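You operate a simulated robot arm through the tools that you are given. There is no shell and no other tool.

You run a simulated two-armed robot. Do the job below in one go: nothing can be reset, and whatever is moved stays where it is left.

JOB
Swap the square die in the extruder pocket for the round die.
Fine: slacken the extruder wing nut first, stand the old die in its holder, tighten the nut last; leave the lever. Where these are worked on the way, their far stop is far enough and under half their travel is too little: extruder wing nut.

The check looks at the end state, three seconds after you hand in, the way a careful person would. Anything else that was tipped, shoved, dropped, spilled or broken makes it a failure.

ROBOT AND FRAMES
Two 6-joint arms with two-finger grippers on one trunk that stands fixed in place. Base frame: the origin is at the foot of the trunk, x ahead of it, y to its left, z up; the work surface is at about z = 780. Lengths are in mm, angles in degrees, forces in N, time in s.
The left shoulder is at [60, 143, 900], the right one opposite. With the tool pointing down near the work surface each hand reaches from about 320 to 720 mm from the base axis, measured 20 degrees to its own side. Payload 2.45 kg a hand.
The tool frame of a hand sits at the grasp point between the pads (the TCP): z along the fingers, y along the line on which they close. The tips reach 26 mm beyond it. The gripper opens to 96 mm; its body begins 69 mm behind the TCP.
Orientation is that of the tool frame in the base frame, as a unit quaternion [w, x, y, z]. With the fingers straight down and closing along the base's y, the tool's x points along the base's -x, its y along +y and its z along -z.

CONTROLS
- The arms move only by the tool apply_moves. It takes "left_commands", "right_commands" or both (then of equal length, played together; a hand with none holds still); each is a list of rows, each a list of 7 numbers: the opening, from 0 (shut) to 1 (fully open), then the shift along the base's x, y, z in mm, then the turn, a rotation vector about the base's x, y, z in degrees. In form: [[hand, x, y, z, rx, ry, rz], ...]. A call has 1 to 20 rows; each row shifts and turns the commanded pose from where the row before left it. A row lasts 0.2 s, in which the tool goes at most 50 mm and 8.6 degrees; a call with a longer step from one row to the next is refused whole, and so is a gripper value outside its range. Where a pose cannot be reached the arm comes as near as it can. A force on the tool above 40 N (or 10 N above the force at the start of the call, whichever is more), or a blocked arm, ends the call early, and 0.2 s more pass. The fingers move at their own pace (about 79.9 mm/s each) and stop on an object; they squeeze with about 44 N. The grip force told is the motor's: it shows also when the fingers shut on nothing. Time passes only in rows, and 0.2 s behind the last, so rows that do not move let the fingers close. It gives the time, the measured TCP pose, the force on the tool (base axes), the opening and the grip force at its end, in the units of the frame above (readings bear some noise), with the torque about the TCP (base axes, N m) and any sound that the robot's microphone picked up, and new pictures: "show" is both (left out), scene, wrist or none (wrist: the cameras of the hands that moved).
- Cameras (640 x 400 px; columns grow to the right, rows downward): "scene" is now at [118, -54.6, 1509.4]; the picture's right is [-0.68, -0.73, 0.00], its down [-0.53, 0.49, -0.69] and it looks along [0.50, -0.47, -0.72] (base axes); focal length 322 px, centre (320, 200). "left" rides on the left gripper at [82, -3, -98] in its tool frame; the picture's right is [0.04, 1.00, 0.00], its down [-0.73, 0.03, -0.68] and it looks along [-0.68, 0.03, 0.73] (tool axes); focal length 256 px, centre (320, 200). "right" rides on the right gripper at [82, 3, -98] in its tool frame; the picture's right is [-0.04, 1.00, 0.00], its down [-0.73, -0.03, -0.68] and it looks along [-0.68, -0.03, 0.73] (tool axes); focal length 256 px, centre (320, 200). There is no depth. A picture from a camera that has moved, and an enlarged one, comes with that camera's place and axes in the base frame and with its lens.
- move_column(by): slides the trunk up (or, below 0, down) by that many mm; the arms and the scene camera ride with it, the base frame stays. It gives what a move gives, with no picture.
- turn_head(pan, tilt): turns the head with the scene camera to pan (to the left, within 86 degrees either way) and tilt (down, from -29 to 69), counted from straight ahead of the robot. It gives what a move gives, and a new picture of the scene camera.
- close_up(camera, box): a new picture of the part [left, top, right, bottom] of that camera's present view, enlarged. The clock stands still meanwhile.
- close_job(): hands the job in; it is judged then, once.

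Nothing tells you positions but the pictures and the camera data. Unless the task says otherwise, let go and move clear before handing in.

The tools are called after "Call:" by a JSON object that holds its "fn" and its "kwargs". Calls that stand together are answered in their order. apply_moves: Moves the arms, as the interface text tells. Its arguments: {"type":"object","properties":{"left_commands":{"type":"array"},"right_commands":{"type":"array"},"show":{"type":"string","enum":["both","scene","wrist","none"]}},"required":[]} The other tools are called the same way: move_column (by) moves the trunk up or down; turn_head (pan, tilt) turns the head that bears the scene camera; close_up (camera, box) takes an enlarged picture of a part of a camera's view; close_job () hands the job in.

At the start:

```text
time: 0.0
left_eef_pos: [367.6, -51.1, 1156.1]
left_tool_rot: [-0.001, -0.001, 1.0, -0.001]
left_force: [0.0, 0.6, 0.2]
left_ft_torque: [0.01, -0.01, -0.02]
left_opening: 95.9
left_grasp_force: 0.1
right_eef_pos: [298.3, -368.4, 1175.2]
right_tool_rot: [0.0, 0.0, 1.0, -0.001]
right_force: [-0.7, 0.6, -0.4]
right_ft_torque: [-0.03, -0.03, 0.01]
right_opening: 96.1
right_grasp_force: 0.0
trunk travel left (down, up): [-525.0, 65.0]
head pan, tilt (commanded): [-43.0, 46.3]
```

scene: 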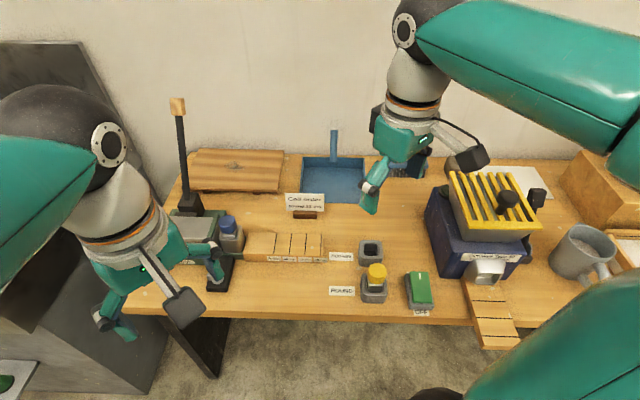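
right: 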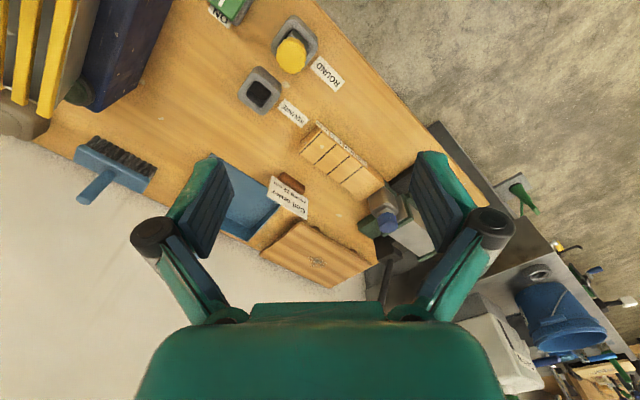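
left: 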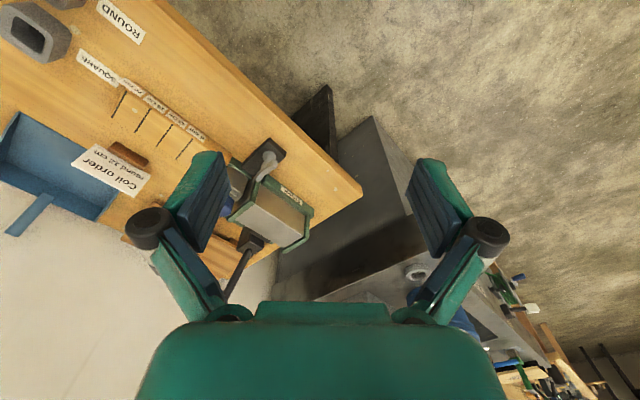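

I see a workbench to the robot's right: an extruder with a tall lever at the left of the scene view, two die holders labelled SQUARE and ROUND (the round die is the yellow one), and other things. I'll look closer before moving anything.

Call:
{"fn": "close_up", "kwargs": {"camera": "scene", "box": [130, 80, 290, 310]}}

Call:
{"fn": "close_up", "kwargs": {"camera": "scene", "box": [300, 200, 460, 330]}}

Call:
{"fn": "close_up", "kwargs": {"camera": "left", "box": [180, 100, 380, 320]}}

Call:
{"fn": "close_up", "kwargs": {"camera": "right", "box": [200, 0, 480, 280]}}

```text
1.74 times, centred on (210, 195) of scene
camera zoom: at [118.0, -54.6, 1509.4], right [-0.68, -0.73, 0.0], down [-0.53, 0.49, -0.69], along [0.5, -0.47, -0.72], focal length 561 px, centre (511, 209)
```

zoom: 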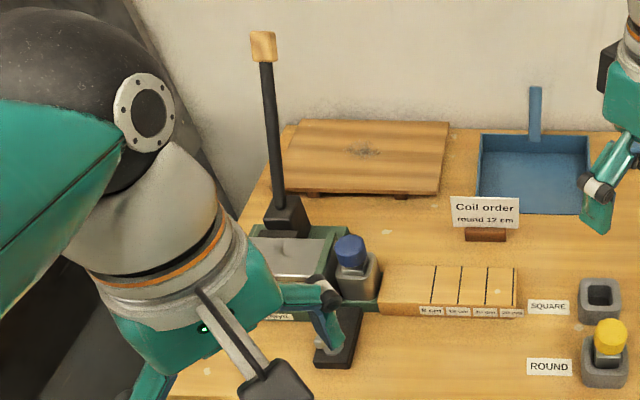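

```text
3.08 times, centred on (380, 265) of scene
camera zoom: at [118.0, -54.6, 1509.4], right [-0.68, -0.73, 0.0], down [-0.53, 0.49, -0.69], along [0.5, -0.47, -0.72], focal length 992 px, centre (135, 0)
```

zoom: 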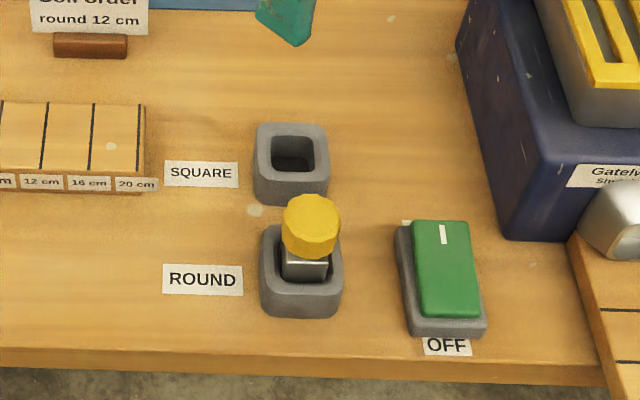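

```text
1.82 times, centred on (280, 210) of left
camera zoom: at [285.7, -54.2, 1254.3], right [-0.04, 1.0, 0.0], down [0.73, 0.03, 0.68], along [0.68, 0.03, -0.73], focal length 465 px, centre (393, 182)
```

zoom: 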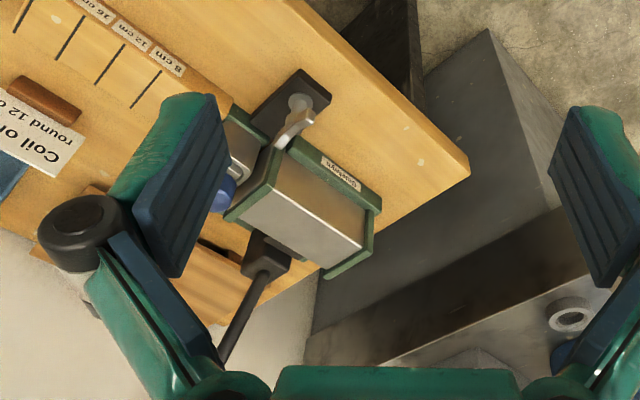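

```text
1.43 times, centred on (340, 140) of right
camera zoom: at [216.2, -366.0, 1274.3], right [0.04, 1.0, 0.0], down [0.73, -0.03, 0.68], along [0.68, -0.03, -0.73], focal length 366 px, centre (291, 286)
```

zoom: 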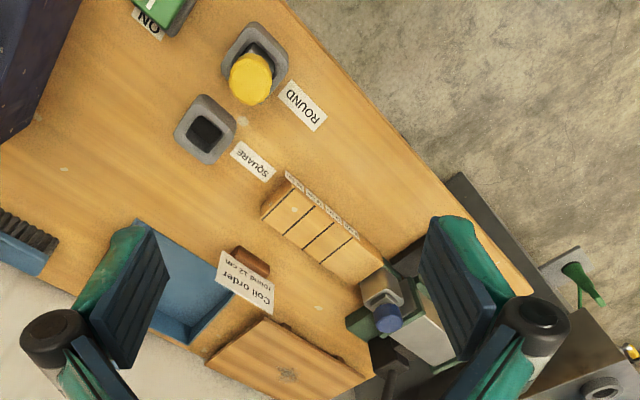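

The extruder is behind the left hand in the scene view. I'll draw the left hand away to the left and up, where nothing stands, so that I can see the extruder plainly.

Call:
{"fn": "apply_moves", "kwargs": {"left_commands": [[1, -10, 45, 10, 0, 0, 0], [1, -10, 45, 10, 0, 0, 0], [1, -10, 45, 10, 0, 0, 0], [1, -10, 45, 0, 0, 0, 0], [1, -10, 45, 0, 0, 0, 0], [1, -10, 45, 0, 0, 0, 0]], "show": "both"}}

```text
time: 1.4
left_eef_pos: [306.0, 220.2, 1187.6]
left_tool_rot: [-0.001, 0.0, 1.0, -0.001]
left_force: [1.0, 0.4, 0.4]
left_ft_torque: [-0.02, -0.02, 0.04]
left_opening: 96.0
left_grasp_force: 0.1
right_eef_pos: [296.1, -369.0, 1176.6]
right_tool_rot: [0.0, -0.001, 1.0, 0.0]
right_force: [0.4, -0.3, -0.3]
right_ft_torque: [0.02, -0.01, 0.02]
right_opening: 96.0
right_grasp_force: 0.0
trunk travel left (down, up): [-525.0, 65.0]
head pan, tilt (commanded): [-43.0, 46.3]
camera scene: at [117.0, -53.8, 1509.6], right [-0.68, -0.73, 0.0], down [-0.53, 0.49, -0.69], along [0.51, -0.47, -0.72], focal length 322 px, centre (320, 200)
camera left: at [224.2, 217.1, 1284.3], right [-0.04, 1.0, 0.0], down [0.73, 0.03, 0.68], along [0.68, 0.03, -0.73], focal length 256 px, centre (320, 200)
```

scene: 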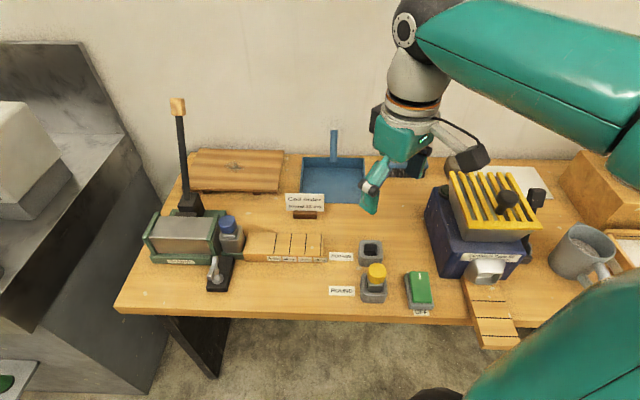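
left: 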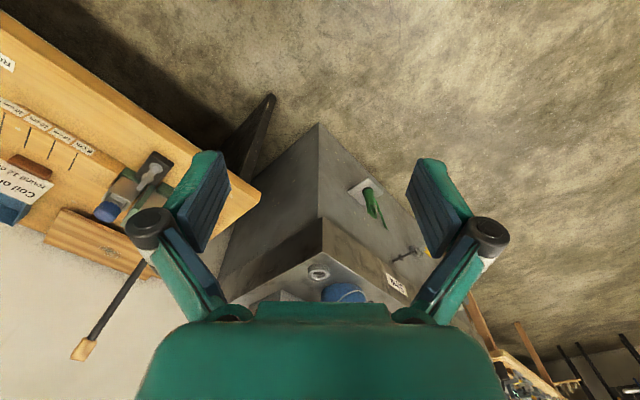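

Call:
{"fn": "close_up", "kwargs": {"camera": "scene", "box": [130, 190, 270, 300]}}

Call:
{"fn": "close_up", "kwargs": {"camera": "scene", "box": [195, 205, 260, 300]}}

Call:
{"fn": "close_up", "kwargs": {"camera": "scene", "box": [320, 230, 420, 310]}}

Call:
{"fn": "close_up", "kwargs": {"camera": "left", "box": [70, 130, 200, 250]}}

Call:
{"fn": "close_up", "kwargs": {"camera": "right", "box": [320, 150, 460, 290]}}

```text
3.64 times, centred on (200, 245) of scene
camera zoom: at [117.0, -53.8, 1509.6], right [-0.68, -0.73, 0.0], down [-0.53, 0.49, -0.69], along [0.51, -0.47, -0.72], focal length 1172 px, centre (756, 36)
```

zoom: 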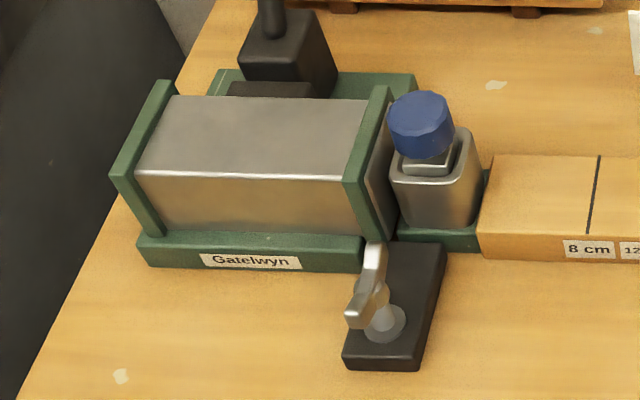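

```text
4.21 times, centred on (228, 252) of scene
camera zoom: at [117.0, -53.8, 1509.6], right [-0.68, -0.73, 0.0], down [-0.53, 0.49, -0.69], along [0.51, -0.47, -0.72], focal length 1357 px, centre (710, -21)
```

zoom: 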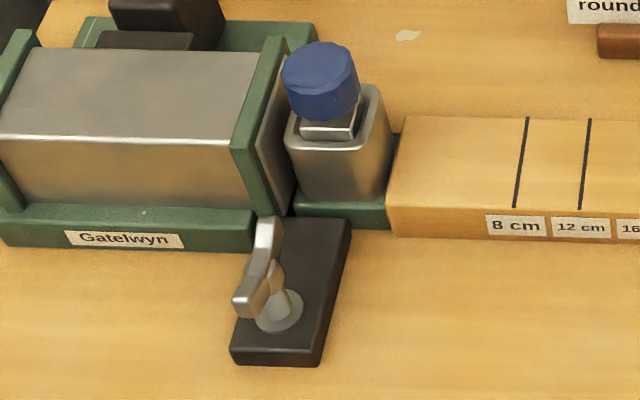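

```text
5.00 times, centred on (370, 270) of scene
camera zoom: at [117.0, -53.8, 1509.6], right [-0.68, -0.73, 0.0], down [-0.53, 0.49, -0.69], along [0.51, -0.47, -0.72], focal length 1612 px, centre (70, -150)
```

zoom: 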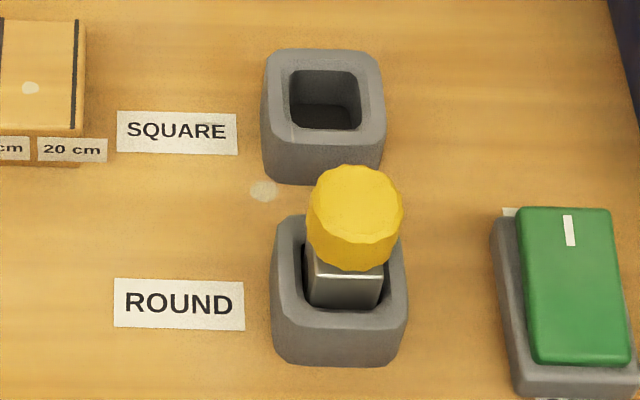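

```text
3.33 times, centred on (135, 190) of left
camera zoom: at [224.2, 217.1, 1284.3], right [-0.04, 1.0, 0.0], down [0.73, 0.03, 0.68], along [0.68, 0.03, -0.73], focal length 853 px, centre (937, 233)
```

zoom: 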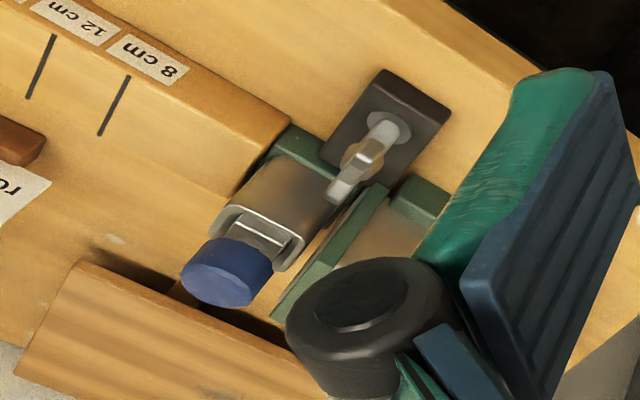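

```text
2.86 times, centred on (390, 220) of right
camera zoom: at [215.3, -365.3, 1275.1], right [0.04, 1.0, 0.0], down [0.73, -0.03, 0.68], along [0.68, -0.03, -0.73], focal length 731 px, centre (120, 143)
```

zoom: 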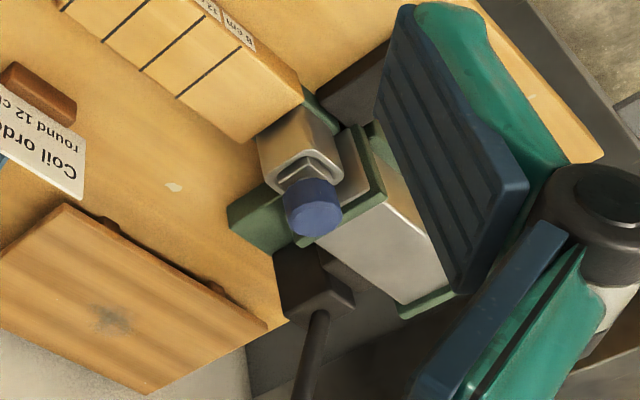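

The square die (blue knob) stands in the extruder pocket near [645, -233], knob centre at about z 890; the wing nut has an upright stud near [590, -150], with its wing lying across the bench at z of about 840. The round die (yellow) is in its holder near [310, -410] and the empty SQUARE holder near [379, -477]. Next I bring the right hand above the wing nut, turned to straddle the wing, and look.

Call:
{"fn": "apply_moves", "kwargs": {"right_commands": [[1, 30, 25, -10, 0, 0, -5], [1, 33, 25, -19, 0, 0, -5], [1, 33, 25, -19, 0, 0, -5], [1, 33, 25, -19, 0, 0, -5], [1, 33, 25, -19, 0, 0, -5], [1, 33, 25, -19, 0, 0, -5], [1, 33, 25, -19, 0, 0, -5], [1, 33, 24, -19, 0, 0, -5], [1, 33, 20, -19, 0, 0, -5], [1, 0, 0, 0, 0, 0, 0]], "show": "both"}}

```text
time: 3.6
left_eef_pos: [307.0, 219.3, 1185.9]
left_tool_rot: [0.0, -0.001, 1.0, -0.001]
left_force: [-0.6, 0.6, -0.2]
left_ft_torque: [-0.02, 0.0, 0.02]
left_opening: 96.1
left_grasp_force: 0.2
right_eef_pos: [591.2, -152.9, 1015.5]
right_tool_rot: [0.0, 0.384, 0.923, 0.0]
right_force: [0.0, 0.2, -0.2]
right_ft_torque: [-0.02, -0.05, 0.0]
right_opening: 96.1
right_grasp_force: 0.1
trunk travel left (down, up): [-525.0, 65.0]
head pan, tilt (commanded): [-43.0, 46.3]
camera scene: at [117.2, -54.8, 1509.5], right [-0.68, -0.73, 0.0], down [-0.53, 0.49, -0.69], along [0.51, -0.47, -0.72], focal length 322 px, centre (320, 200)
camera right: at [536.9, -92.5, 1113.8], right [0.74, 0.68, 0.0], down [0.5, -0.54, 0.68], along [0.46, -0.5, -0.73], focal length 256 px, centre (320, 200)
```

scene: 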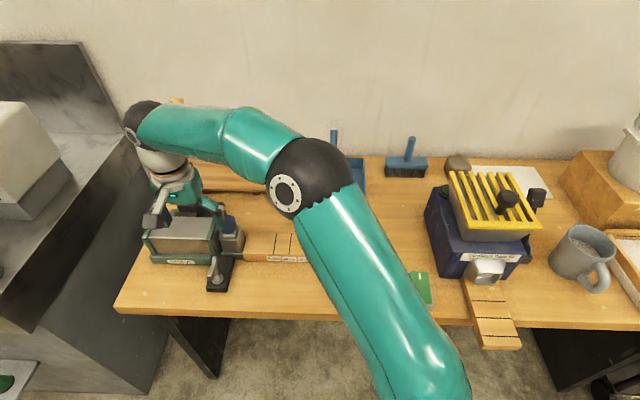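
right: 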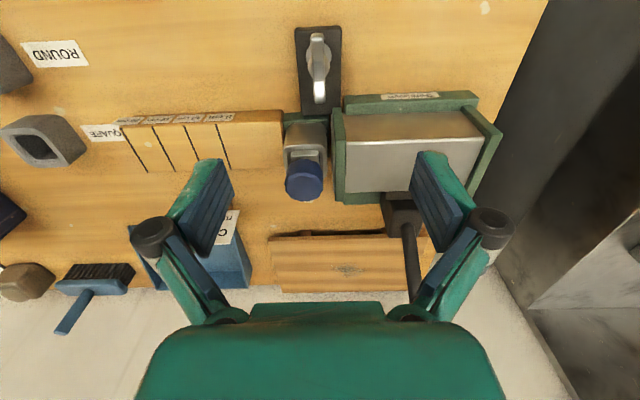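

Call:
{"fn": "close_up", "kwargs": {"camera": "right", "box": [260, 0, 400, 130]}}

Call:
{"fn": "close_up", "kwargs": {"camera": "right", "box": [250, 100, 380, 230]}}

Call:
{"fn": "close_up", "kwargs": {"camera": "scene", "box": [120, 150, 280, 300]}}

```text
3.08 times, centred on (330, 65) of right
camera zoom: at [536.9, -92.5, 1113.8], right [0.74, 0.68, 0.0], down [0.5, -0.54, 0.68], along [0.46, -0.5, -0.73], focal length 788 px, centre (289, 615)
```

zoom: 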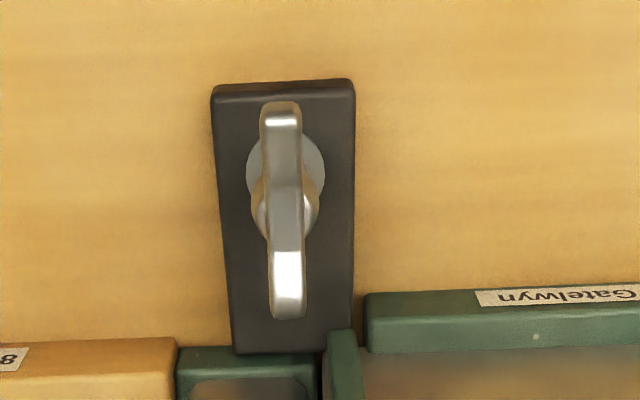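

```text
3.08 times, centred on (315, 165) of right
camera zoom: at [536.9, -92.5, 1113.8], right [0.74, 0.68, 0.0], down [0.5, -0.54, 0.68], along [0.46, -0.5, -0.73], focal length 788 px, centre (335, 308)
```

zoom: 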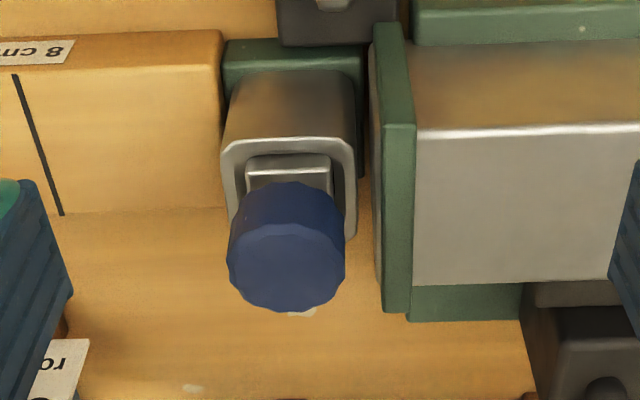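

```text
2.67 times, centred on (200, 225) of scene
camera zoom: at [117.2, -54.8, 1509.5], right [-0.68, -0.73, 0.0], down [-0.53, 0.49, -0.69], along [0.51, -0.47, -0.72], focal length 860 px, centre (640, 133)
```

zoom: 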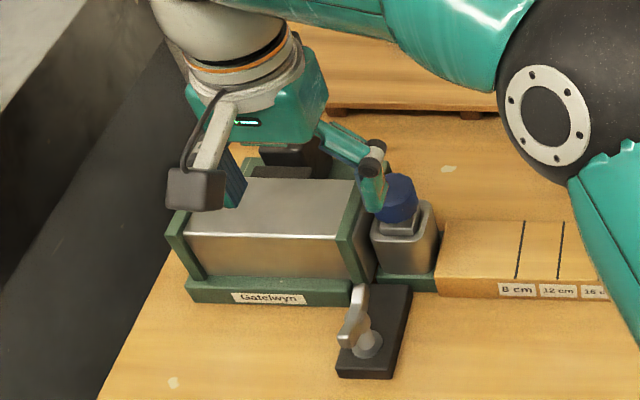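

The wing lies along about -45 degrees with its axis at roughly [588, -151], wing about 12 mm thick and 55 mm long at z of about 840. The hand is already lined up across it, so I go down with the fingers partly closed and look again.

Call:
{"fn": "apply_moves", "kwargs": {"right_commands": [[0.5, -1.5, 1, -30, 0, 0, 0], [0.45, -1.5, 1, -30, 0, 0, 0], [0.45, 0, 0, -30, 0, 0, 0], [0.45, 0, 0, -20, 0, 0, 0], [0.45, 0, 0, 0, 0, 0, 0]], "show": "both"}}

```text
time: 4.8
left_eef_pos: [307.1, 219.3, 1185.4]
left_tool_rot: [0.0, 0.0, 1.0, -0.001]
left_force: [0.1, 0.4, 0.2]
left_ft_torque: [-0.05, 0.01, 0.02]
left_opening: 96.0
left_grasp_force: 0.1
right_eef_pos: [590.3, -148.0, 903.5]
right_tool_rot: [0.0, 0.382, 0.924, 0.0]
right_force: [-0.2, 0.3, 0.9]
right_ft_torque: [-0.01, -0.01, 0.01]
right_opening: 43.0
right_grasp_force: 0.0
trunk travel left (down, up): [-525.0, 65.0]
head pan, tilt (commanded): [-43.0, 46.3]
camera scene: at [118.2, -54.5, 1509.4], right [-0.68, -0.73, 0.0], down [-0.53, 0.49, -0.69], along [0.5, -0.47, -0.72], focal length 322 px, centre (320, 200)
camera right: at [534.6, -88.2, 1002.1], right [0.73, 0.68, 0.0], down [0.5, -0.54, 0.68], along [0.46, -0.5, -0.73], focal length 256 px, centre (320, 200)
```

scene: 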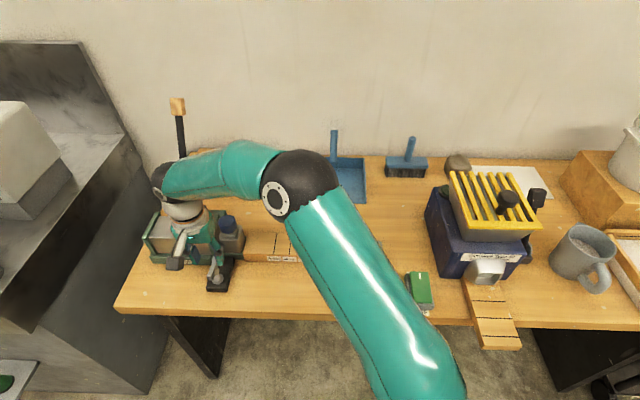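
right: 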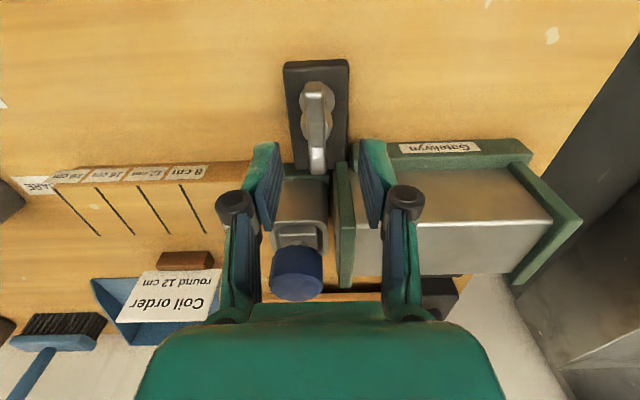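

Call:
{"fn": "close_up", "kwargs": {"camera": "right", "box": [260, 40, 400, 220]}}

Call:
{"fn": "close_up", "kwargs": {"camera": "scene", "box": [130, 180, 270, 300]}}

```text
2.22 times, centred on (330, 130) of right
camera zoom: at [534.6, -88.2, 1002.1], right [0.73, 0.68, 0.0], down [0.5, -0.54, 0.68], along [0.46, -0.5, -0.73], focal length 569 px, centre (298, 356)
```

zoom: 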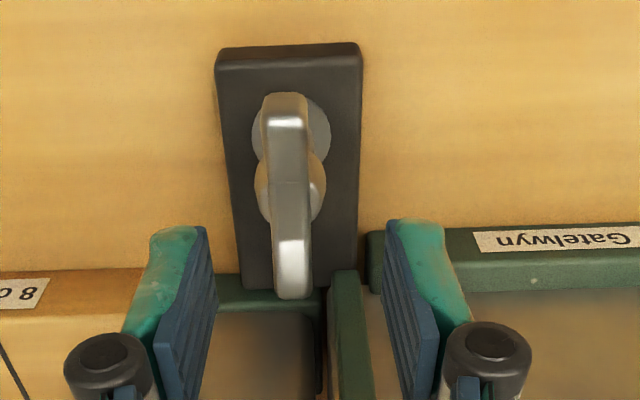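

```text
3.33 times, centred on (200, 240) of scene
camera zoom: at [118.2, -54.5, 1509.4], right [-0.68, -0.73, 0.0], down [-0.53, 0.49, -0.69], along [0.5, -0.47, -0.72], focal length 1075 px, centre (720, 67)
```

zoom: 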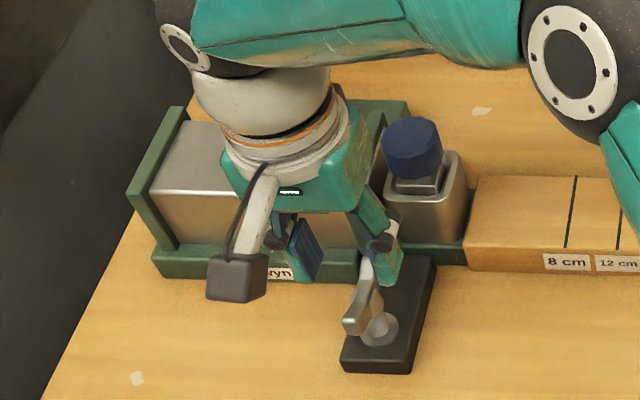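

Call:
{"fn": "close_up", "kwargs": {"camera": "right", "box": [285, 75, 365, 185]}}

Call:
{"fn": "close_up", "kwargs": {"camera": "scene", "box": [195, 245, 245, 295]}}

Call:
{"fn": "close_up", "kwargs": {"camera": "left", "box": [90, 140, 190, 230]}}

```text
3.64 times, centred on (325, 130) of right
camera zoom: at [534.6, -88.2, 1002.1], right [0.73, 0.68, 0.0], down [0.5, -0.54, 0.68], along [0.46, -0.5, -0.73], focal length 931 px, centre (302, 454)
```

zoom: 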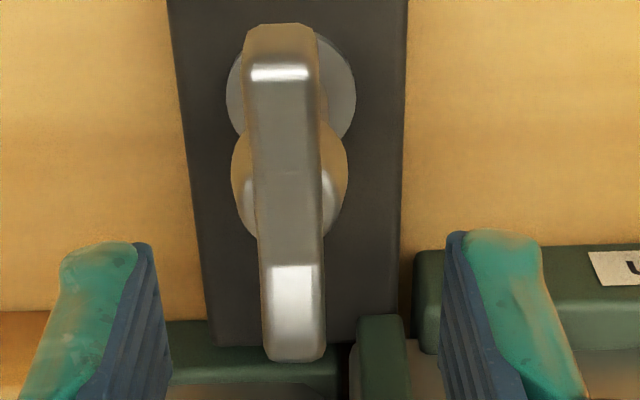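

```text
8.00 times, centred on (220, 270) of scene
camera zoom: at [118.2, -54.5, 1509.4], right [-0.68, -0.73, 0.0], down [-0.53, 0.49, -0.69], along [0.5, -0.47, -0.72], focal length 2579 px, centre (1120, -360)
```

zoom: 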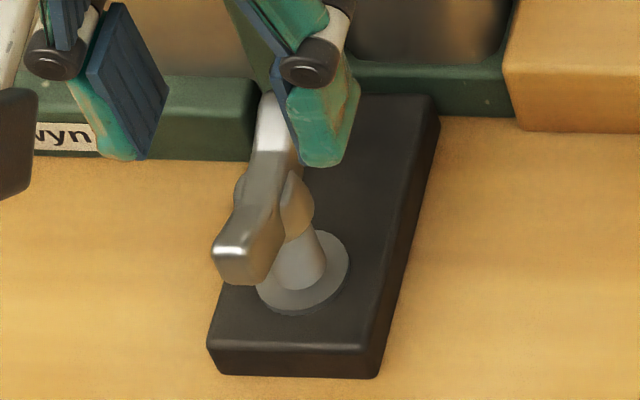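

```text
4.44 times, centred on (140, 185) of left
camera zoom: at [225.5, 215.9, 1284.1], right [-0.04, 1.0, 0.0], down [0.73, 0.03, 0.68], along [0.68, 0.03, -0.73], focal length 1138 px, centre (1120, 267)
```

zoom: 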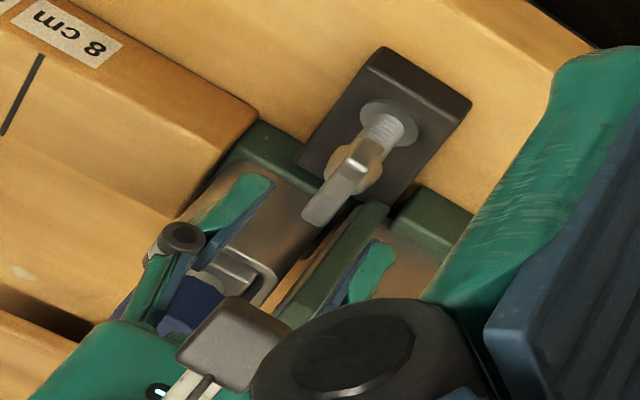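

The wing is a flat bar about 12 mm thick sitting on a round hub. I shift about 2.5 mm along the closing line to centre on it, lower so that the tips straddle the bar, and check the force.

Call:
{"fn": "apply_moves", "kwargs": {"right_commands": [[0.4, -1.8, -1.8, -15, 0, 0, 0], [0.4, 0, 0, -20, 0, 0, 0], [0.4, 0, 0, -18, 0, 0, 0], [0.4, 0, 0, 0, 0, 0, 0]], "show": "both"}}

Call:
{"fn": "close_up", "kwargs": {"camera": "right", "box": [260, 60, 400, 220]}}

Call:
{"fn": "close_up", "kwargs": {"camera": "scene", "box": [180, 215, 260, 295]}}

Call:
{"fn": "close_up", "kwargs": {"camera": "left", "box": [90, 140, 190, 230]}}

```text
time: 5.8
left_eef_pos: [307.5, 217.5, 1186.0]
left_tool_rot: [0.0, -0.001, 1.0, -0.001]
left_force: [0.8, -0.3, -0.9]
left_ft_torque: [0.01, 0.04, -0.01]
left_opening: 96.1
left_grasp_force: 0.0
right_eef_pos: [586.6, -148.2, 851.1]
right_tool_rot: [0.0, 0.383, 0.924, 0.0]
right_force: [-0.4, 0.4, -0.6]
right_ft_torque: [-0.01, 0.01, 0.02]
right_opening: 38.5
right_grasp_force: 0.0
trunk travel left (down, up): [-525.0, 65.0]
head pan, tilt (commanded): [-43.0, 46.3]
camera scene: at [118.0, -54.5, 1509.4], right [-0.68, -0.73, 0.0], down [-0.53, 0.49, -0.69], along [0.5, -0.47, -0.72], focal length 322 px, centre (320, 200)
camera right: at [531.4, -88.8, 949.4], right [0.73, 0.68, 0.0], down [0.5, -0.54, 0.68], along [0.46, -0.5, -0.73], focal length 256 px, centre (320, 200)
```

scene: 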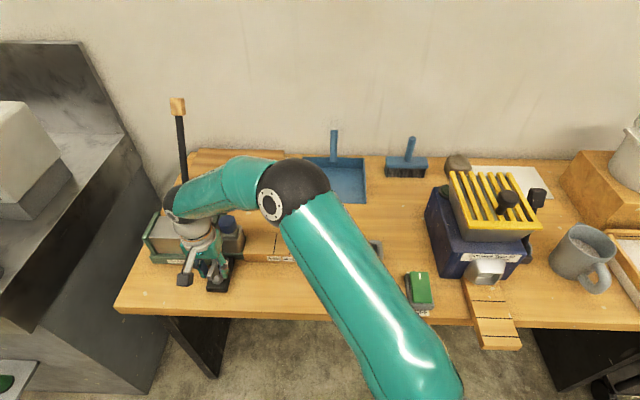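
right: 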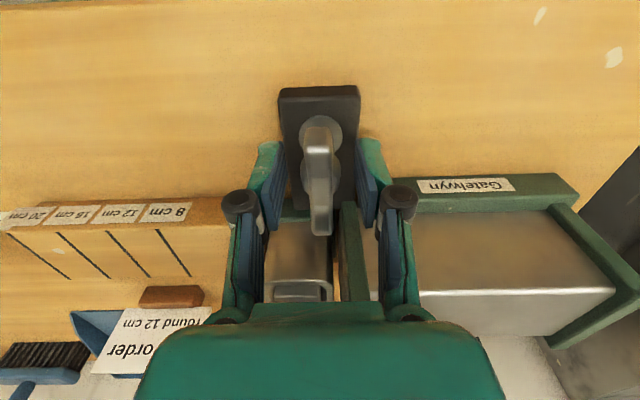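

```text
2.50 times, centred on (330, 140) of right
camera zoom: at [531.4, -88.8, 949.4], right [0.73, 0.68, 0.0], down [0.5, -0.54, 0.68], along [0.46, -0.5, -0.73], focal length 640 px, centre (295, 350)
```

zoom: 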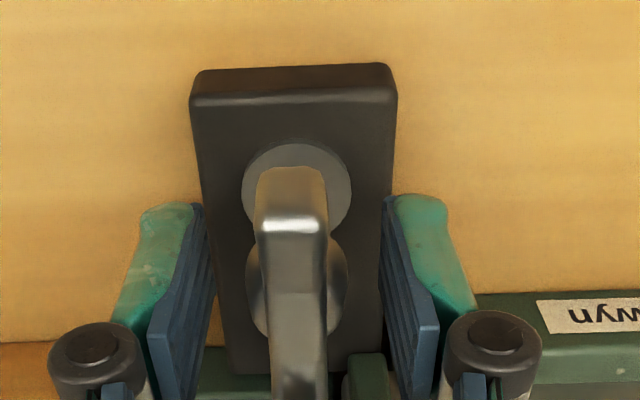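

```text
5.00 times, centred on (220, 255) of scene
camera zoom: at [118.0, -54.5, 1509.4], right [-0.68, -0.73, 0.0], down [-0.53, 0.49, -0.69], along [0.5, -0.47, -0.72], focal length 1612 px, centre (820, -75)
```

zoom: 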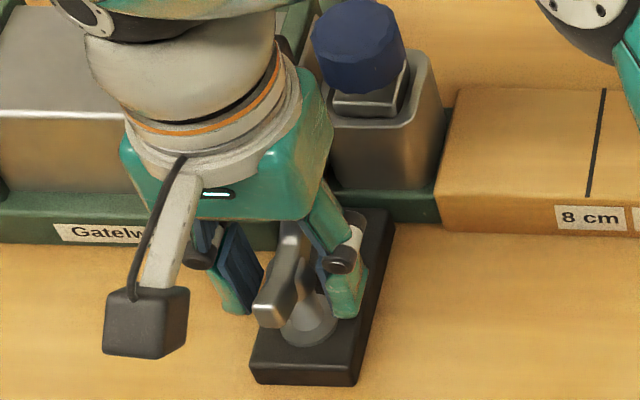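

```text
4.44 times, centred on (140, 185) of left
camera zoom: at [225.4, 216.0, 1284.1], right [-0.04, 1.0, 0.0], down [0.73, 0.03, 0.68], along [0.68, 0.03, -0.73], focal length 1138 px, centre (1120, 267)
```

zoom: 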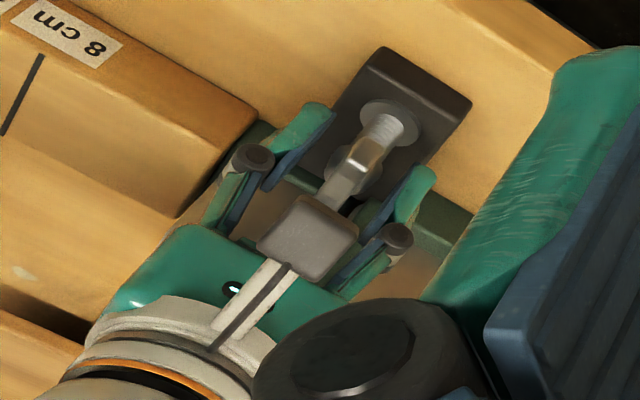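

The bar spans about z 841–860 with the rounder hub under it, so I raise the hand about 17 mm to take the bar and not the hub, then close.

Call:
{"fn": "apply_moves", "kwargs": {"right_commands": [[0.4, 0, 0, 17, 0, 0, 0], [0.25, 0, 0, 0, 0, 0, 0], [0.0, 0, 0, 0, 0, 0, 0], [0.0, 0, 0, 0, 0, 0, 0], [0.0, 0, 0, 0, 0, 0, 0]], "show": "both"}}

Call:
{"fn": "close_up", "kwargs": {"camera": "right", "box": [260, 60, 400, 220]}}

Call:
{"fn": "close_up", "kwargs": {"camera": "scene", "box": [180, 215, 260, 295]}}

```text
time: 7.0
left_eef_pos: [307.9, 218.6, 1185.7]
left_tool_rot: [0.0, -0.001, 1.0, -0.001]
left_force: [0.5, 0.0, 0.2]
left_ft_torque: [0.0, 0.0, 0.01]
left_opening: 95.7
left_grasp_force: 0.2
right_eef_pos: [586.9, -148.4, 868.1]
right_tool_rot: [-0.001, 0.382, 0.924, -0.001]
right_force: [-2.8, -4.2, 0.8]
right_ft_torque: [0.41, 0.59, 0.05]
right_opening: 13.7
right_grasp_force: 40.4
trunk travel left (down, up): [-525.0, 65.0]
head pan, tilt (commanded): [-43.0, 46.3]
camera scene: at [118.0, -55.1, 1509.4], right [-0.68, -0.73, 0.0], down [-0.53, 0.49, -0.69], along [0.5, -0.47, -0.72], focal length 322 px, centre (320, 200)
camera right: at [531.7, -88.4, 967.2], right [0.74, 0.68, 0.0], down [0.5, -0.54, 0.68], along [0.46, -0.5, -0.73], focal length 256 px, centre (320, 200)
```

scene: 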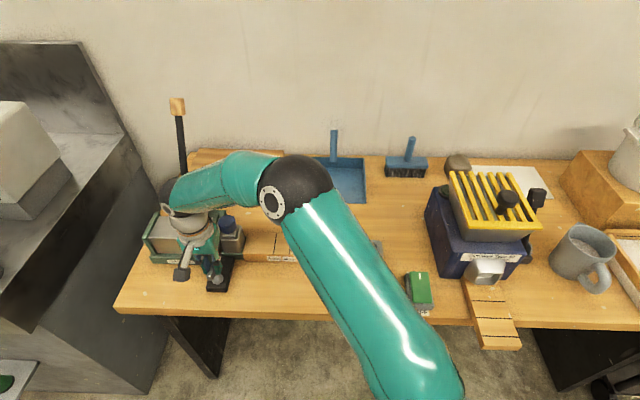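
right: 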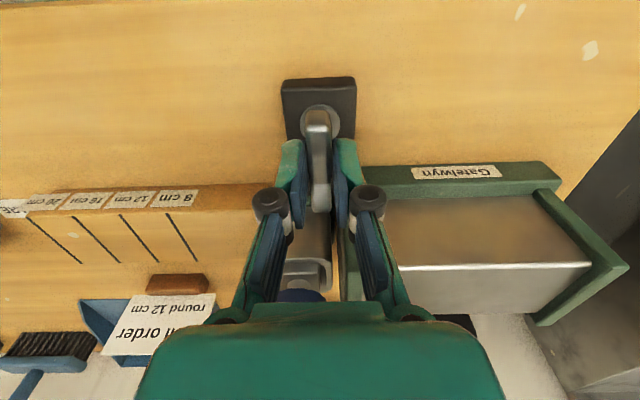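

```text
2.50 times, centred on (330, 140) of right
camera zoom: at [531.7, -88.4, 967.2], right [0.74, 0.68, 0.0], down [0.5, -0.54, 0.68], along [0.46, -0.5, -0.73], focal length 640 px, centre (295, 350)
```

zoom: 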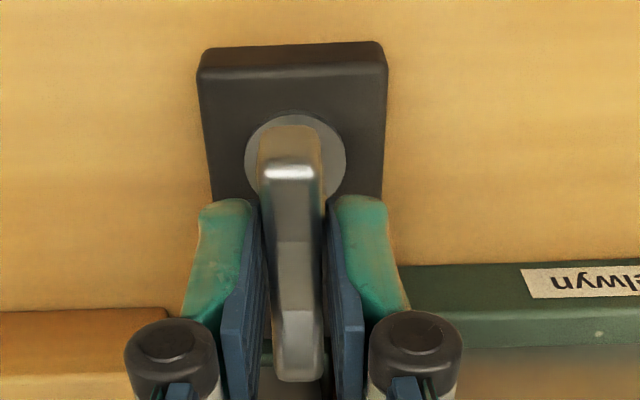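

```text
5.00 times, centred on (220, 255) of scene
camera zoom: at [118.0, -55.1, 1509.4], right [-0.68, -0.73, 0.0], down [-0.53, 0.49, -0.69], along [0.5, -0.47, -0.72], focal length 1612 px, centre (820, -75)
```

zoom: 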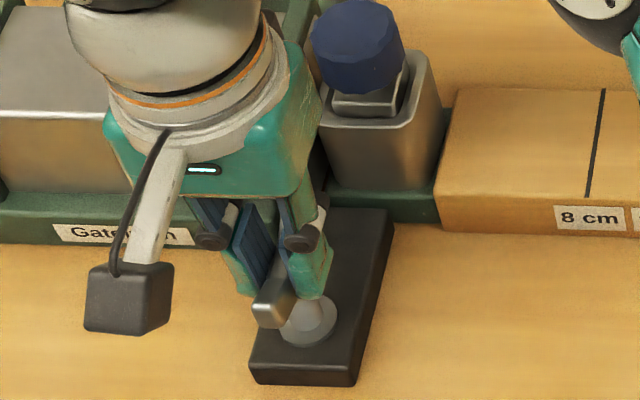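

The fingers hold the bar (13.7 mm thick) with only about 5 N of side force. Now I turn it counter-clockwise a little, to feel whether that is the slackening way.

Call:
{"fn": "apply_moves", "kwargs": {"right_commands": [[0.0, -0.6, -0.6, 0, 0, 0, 3], [0.0, 0, 0, 0, 0, 0, 4], [0.0, 0, 0, 0, 0, 0, 4], [0.0, 0, 0, 0, 0, 0, 4]], "show": "wrist"}}

```text
time: 8.0
left_eef_pos: [307.2, 220.4, 1186.0]
left_tool_rot: [0.001, -0.001, 1.0, -0.001]
left_force: [-0.1, 0.4, -0.7]
left_ft_torque: [-0.03, 0.01, -0.01]
left_opening: 95.7
left_grasp_force: 0.1
right_eef_pos: [587.1, -148.1, 868.0]
right_tool_rot: [0.0, 0.258, 0.966, 0.001]
right_force: [0.8, 7.2, 2.9]
right_ft_torque: [0.8, 1.01, -0.03]
right_opening: 13.8
right_grasp_force: 40.1
trunk travel left (down, up): [-525.0, 65.0]
head pan, tilt (commanded): [-43.0, 46.3]
camera right: at [517.6, -105.0, 967.1], right [0.53, 0.85, 0.0], down [0.62, -0.39, 0.68], along [0.57, -0.36, -0.73], focal length 256 px, centre (320, 200)
```

right: 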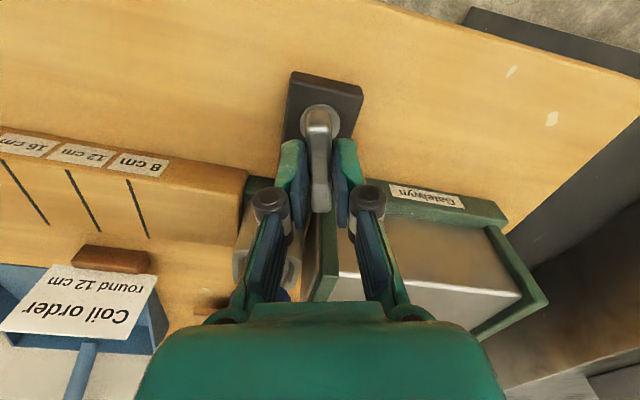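

It turns freely counter-clockwise and the bar goes with it. I keep on turning toward its far stop.

Call:
{"fn": "apply_moves", "kwargs": {"right_commands": [[0.0, 0, 0, 0, 0, 0, 6], [0.0, 0, 0, 0, 0, 0, 6], [0.0, 0, 0, 0, 0, 0, 6], [0.0, 0, 0, 0, 0, 0, 6], [0.0, 0, 0, 0, 0, 0, 6]], "show": "both"}}

Call:
{"fn": "close_up", "kwargs": {"camera": "scene", "box": [160, 205, 260, 295]}}

```text
time: 9.2
left_eef_pos: [307.3, 219.6, 1186.9]
left_tool_rot: [0.001, 0.0, 1.0, -0.001]
left_force: [-0.9, 0.9, -0.1]
left_ft_torque: [0.01, 0.01, 0.0]
left_opening: 96.0
left_grasp_force: 0.0
right_eef_pos: [586.1, -149.3, 868.5]
right_tool_rot: [0.001, -0.002, 1.0, 0.0]
right_force: [3.1, 12.5, 9.4]
right_ft_torque: [0.33, 0.21, 0.0]
right_opening: 13.9
right_grasp_force: 39.5
trunk travel left (down, up): [-525.0, 65.0]
head pan, tilt (commanded): [-43.0, 46.3]
camera scene: at [117.6, -52.8, 1509.6], right [-0.68, -0.73, 0.0], down [-0.53, 0.49, -0.69], along [0.51, -0.47, -0.72], focal length 322 px, centre (320, 200)
camera right: at [504.9, -145.4, 966.9], right [0.04, 1.0, 0.0], down [0.73, -0.03, 0.68], along [0.68, -0.03, -0.73], focal length 256 px, centre (320, 200)
```

scene: 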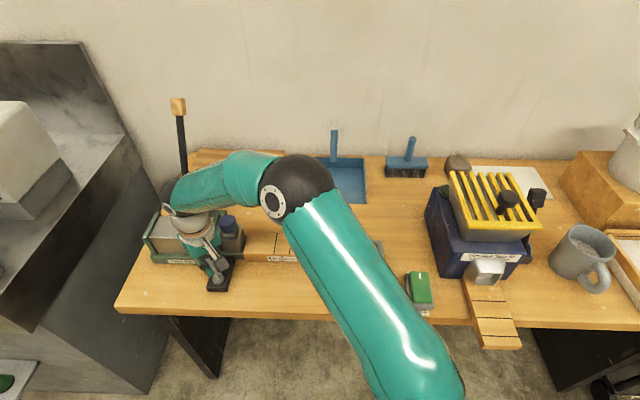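
right: 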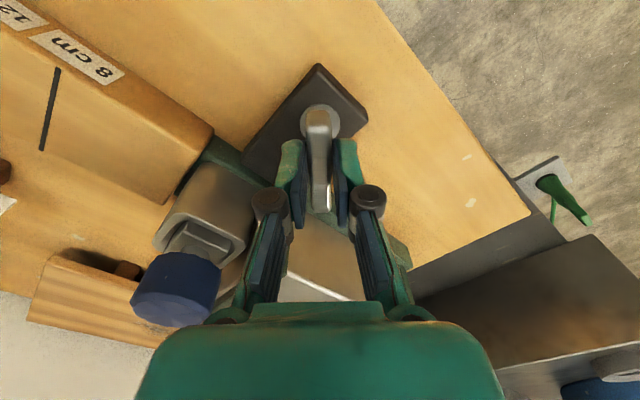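

```text
4.44 times, centred on (210, 250) of scene
camera zoom: at [117.6, -52.8, 1509.6], right [-0.68, -0.73, 0.0], down [-0.53, 0.49, -0.69], along [0.51, -0.47, -0.72], focal length 1433 px, centre (809, -22)
```

zoom: 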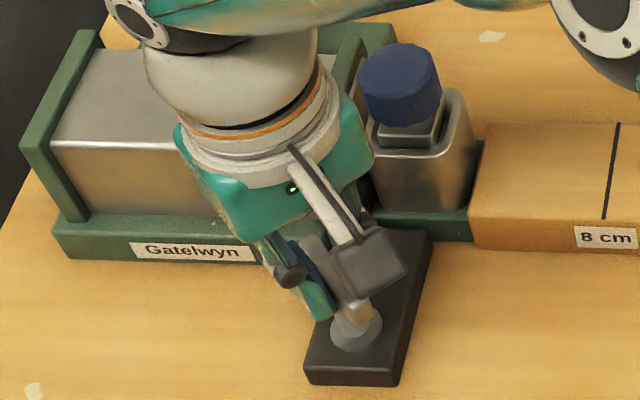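

Side force on the hand is growing slightly, so the nut's axis is a little further to +y than the hand. I correct by a small shift while turning on.

Call:
{"fn": "apply_moves", "kwargs": {"right_commands": [[0.0, 0, 1.2, 0.8, 0, 0, 5], [0.0, 0, 0, 0, 0, 0, 6], [0.0, 0, 0, 0, 0, 0, 6], [0.0, 0, 0, 0, 0, 0, 6]], "show": "wrist"}}

```text
time: 10.2
left_eef_pos: [307.7, 219.3, 1184.9]
left_tool_rot: [0.0, -0.001, 1.0, -0.001]
left_force: [-0.8, 0.3, 1.0]
left_ft_torque: [0.01, 0.02, 0.01]
left_opening: 96.0
left_grasp_force: 0.0
right_eef_pos: [586.4, -148.6, 867.2]
right_tool_rot: [0.0, -0.201, 0.98, 0.0]
right_force: [5.4, 9.8, 0.5]
right_ft_torque: [0.67, -1.19, 0.03]
right_opening: 14.0
right_grasp_force: 39.7
trunk travel left (down, up): [-525.0, 65.0]
head pan, tilt (commanded): [-43.0, 46.3]
camera right: at [510.5, -177.6, 967.1], right [-0.36, 0.93, 0.0], down [0.69, 0.26, 0.68], along [0.63, 0.24, -0.73], focal length 256 px, centre (320, 200)
```

right: 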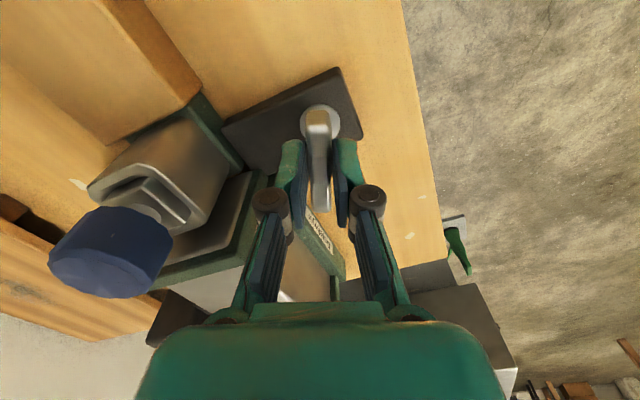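

Call:
{"fn": "apply_moves", "kwargs": {"right_commands": [[0.0, 0.3, 0.8, 0, 0, 0, 6], [0.0, 0, 0, 0, 0, 0, 6], [0.0, 0, 0, 0, 0, 0, 6], [0.0, 0, 0, 0, 0, 0, 4]], "show": "both"}}

Call:
{"fn": "close_up", "kwargs": {"camera": "scene", "box": [160, 205, 260, 295]}}

```text
time: 11.2
left_eef_pos: [306.5, 219.6, 1184.6]
left_tool_rot: [0.0, 0.0, 1.0, -0.001]
left_force: [-0.8, -0.2, -0.8]
left_ft_torque: [0.03, 0.03, 0.01]
left_opening: 95.9
left_grasp_force: 0.0
right_eef_pos: [587.9, -148.8, 868.3]
right_tool_rot: [-0.001, -0.383, 0.924, 0.001]
right_force: [3.2, 4.3, -0.9]
right_ft_torque: [-0.02, 0.07, 0.0]
right_opening: 13.8
right_grasp_force: 39.8
trunk travel left (down, up): [-525.0, 65.0]
head pan, tilt (commanded): [-43.0, 46.3]
camera scene: at [118.9, -54.0, 1509.4], right [-0.68, -0.73, 0.0], down [-0.53, 0.49, -0.69], along [0.5, -0.47, -0.72], focal length 322 px, centre (320, 200)
camera right: at [527.2, -204.1, 967.3], right [-0.68, 0.73, 0.0], down [0.54, 0.5, 0.68], along [0.5, 0.46, -0.74], focal length 256 px, centre (320, 200)
```

scene: 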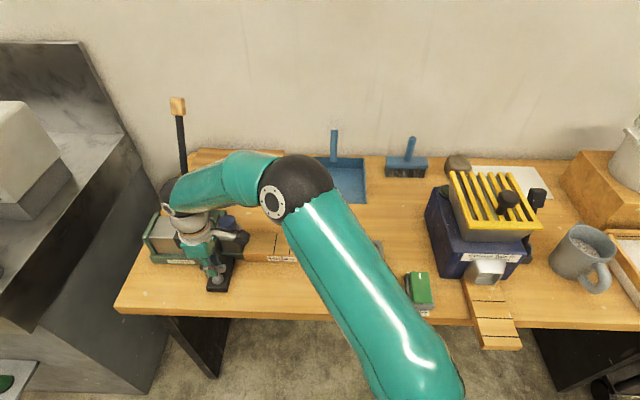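
right: 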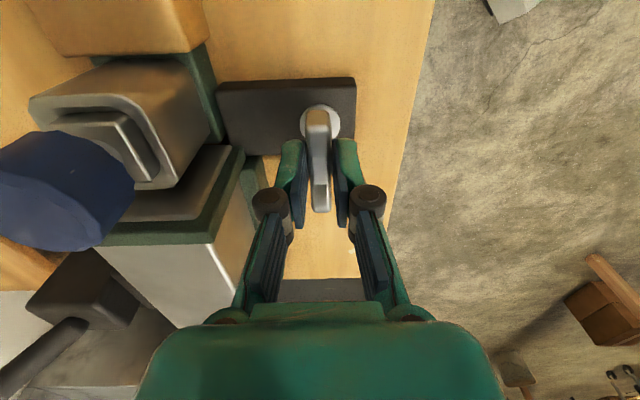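

```text
4.44 times, centred on (210, 250) of scene
camera zoom: at [118.9, -54.0, 1509.4], right [-0.68, -0.73, 0.0], down [-0.53, 0.49, -0.69], along [0.5, -0.47, -0.72], focal length 1433 px, centre (809, -22)
```

zoom: 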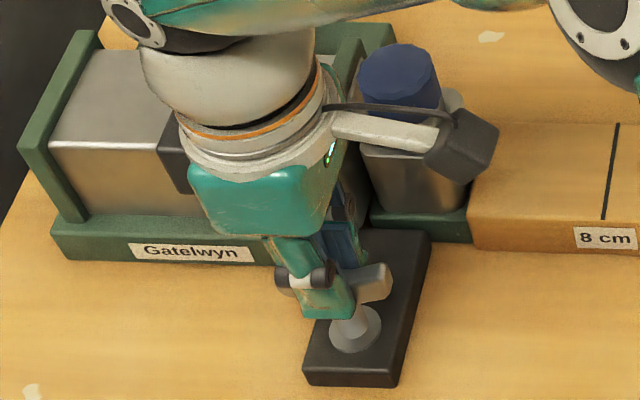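

Call:
{"fn": "apply_moves", "kwargs": {"right_commands": [[0.0, 0.3, 0.3, 0, 0, 0, 6], [0.0, 0, 0, 0, 0, 0, 6], [0.0, 0, 0, 0, 0, 0, 6], [0.0, 0, 0, 0, 0, 0, 4]], "show": "wrist"}}

```text
time: 12.2
left_eef_pos: [309.1, 220.0, 1185.4]
left_tool_rot: [0.0, 0.0, 1.0, 0.0]
left_force: [0.7, 0.2, -0.1]
left_ft_torque: [-0.03, 0.02, 0.02]
left_opening: 96.2
left_grasp_force: 0.1
right_eef_pos: [587.9, -149.0, 868.2]
right_tool_rot: [0.0, -0.553, 0.833, 0.0]
right_force: [1.1, 0.5, 1.4]
right_ft_torque: [-1.06, 0.43, -0.04]
right_opening: 13.7
right_grasp_force: 40.2
trunk travel left (down, up): [-525.0, 65.0]
head pan, tilt (commanded): [-43.0, 46.3]
camera right: at [552.4, -222.5, 967.2], right [-0.9, 0.43, 0.0], down [0.31, 0.67, 0.68], along [0.29, 0.61, -0.74], focal length 256 px, centre (320, 200)
```

right: 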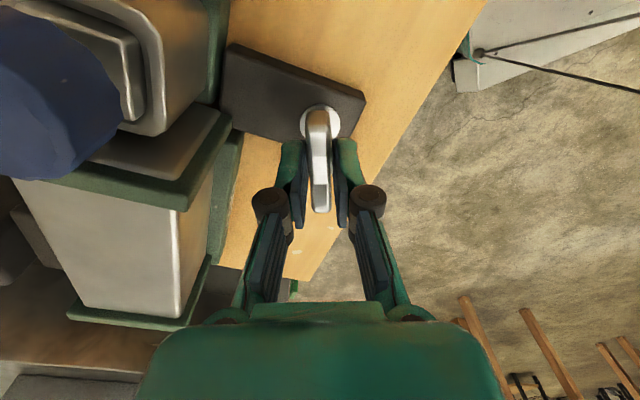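

Call:
{"fn": "apply_moves", "kwargs": {"right_commands": [[0.0, 0, 0, 0, 0, 0, 6], [0.0, 0, 0, 0, 0, 0, 6], [0.0, 0, 0, 0, 0, 0, 6], [0.0, 0, 0, 0, 0, 0, 4]], "show": "wrist"}}

```text
time: 13.2
left_eef_pos: [307.9, 218.5, 1185.5]
left_tool_rot: [0.001, 0.0, 1.0, -0.001]
left_force: [-0.4, 0.9, -0.4]
left_ft_torque: [-0.01, 0.0, 0.0]
left_opening: 95.9
left_grasp_force: 0.1
right_eef_pos: [587.2, -148.6, 868.3]
right_tool_rot: [0.0, -0.701, 0.713, 0.0]
right_force: [-1.2, -1.5, -6.4]
right_ft_torque: [-1.26, 0.04, -0.01]
right_opening: 14.0
right_grasp_force: 39.9
trunk travel left (down, up): [-525.0, 65.0]
head pan, tilt (commanded): [-43.0, 46.3]
camera right: at [582.7, -230.2, 967.1], right [-1.0, 0.06, 0.0], down [0.04, 0.73, 0.68], along [0.04, 0.68, -0.73], focal length 256 px, centre (320, 200)
```

right: 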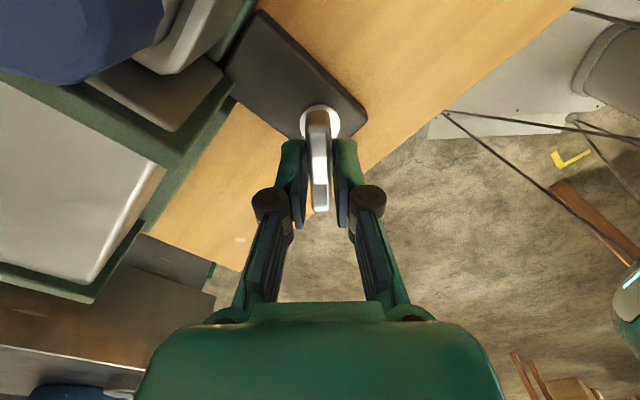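

Call:
{"fn": "apply_moves", "kwargs": {"right_commands": [[0.0, 0, 0, -0.5, 0, 0, 6], [0.0, 0, 0, 0, 0, 0, 6], [0.0, 0, 0, 0, 0, 0, 6], [0.0, 0, 0, 0, 0, 0, 4]], "show": "both"}}

```text
time: 14.2
left_eef_pos: [307.2, 219.2, 1186.5]
left_tool_rot: [-0.001, 0.0, 1.0, -0.001]
left_force: [-0.2, -0.3, -0.2]
left_ft_torque: [0.02, 0.01, -0.01]
left_opening: 96.1
left_grasp_force: 0.1
right_eef_pos: [586.6, -148.4, 869.2]
right_tool_rot: [-0.001, 0.825, -0.566, 0.0]
right_force: [-2.0, -6.3, -2.5]
right_ft_torque: [-0.59, -0.08, 0.01]
right_opening: 13.7
right_grasp_force: 40.2
trunk travel left (down, up): [-525.0, 65.0]
head pan, tilt (commanded): [-43.0, 46.3]
camera scene: at [118.2, -55.3, 1509.4], right [-0.68, -0.73, 0.0], down [-0.53, 0.49, -0.69], along [0.5, -0.47, -0.72], focal length 322 px, centre (320, 200)
camera right: at [613.3, -226.0, 967.1], right [-0.95, -0.32, 0.0], down [-0.24, 0.69, 0.68], along [-0.22, 0.64, -0.73], focal length 256 px, centre (320, 200)
```

scene: 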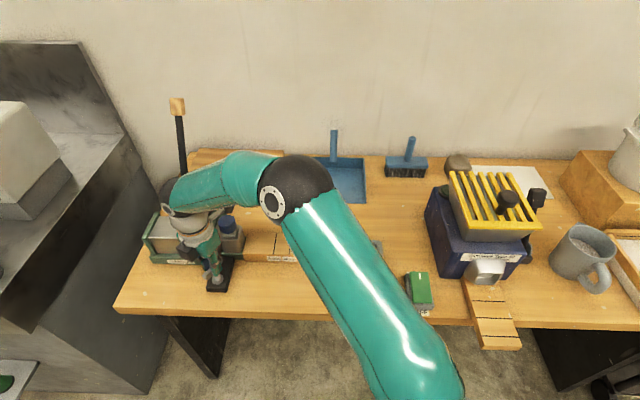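
right: 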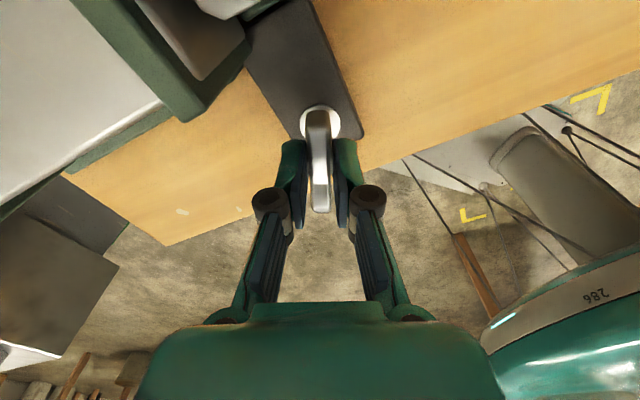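

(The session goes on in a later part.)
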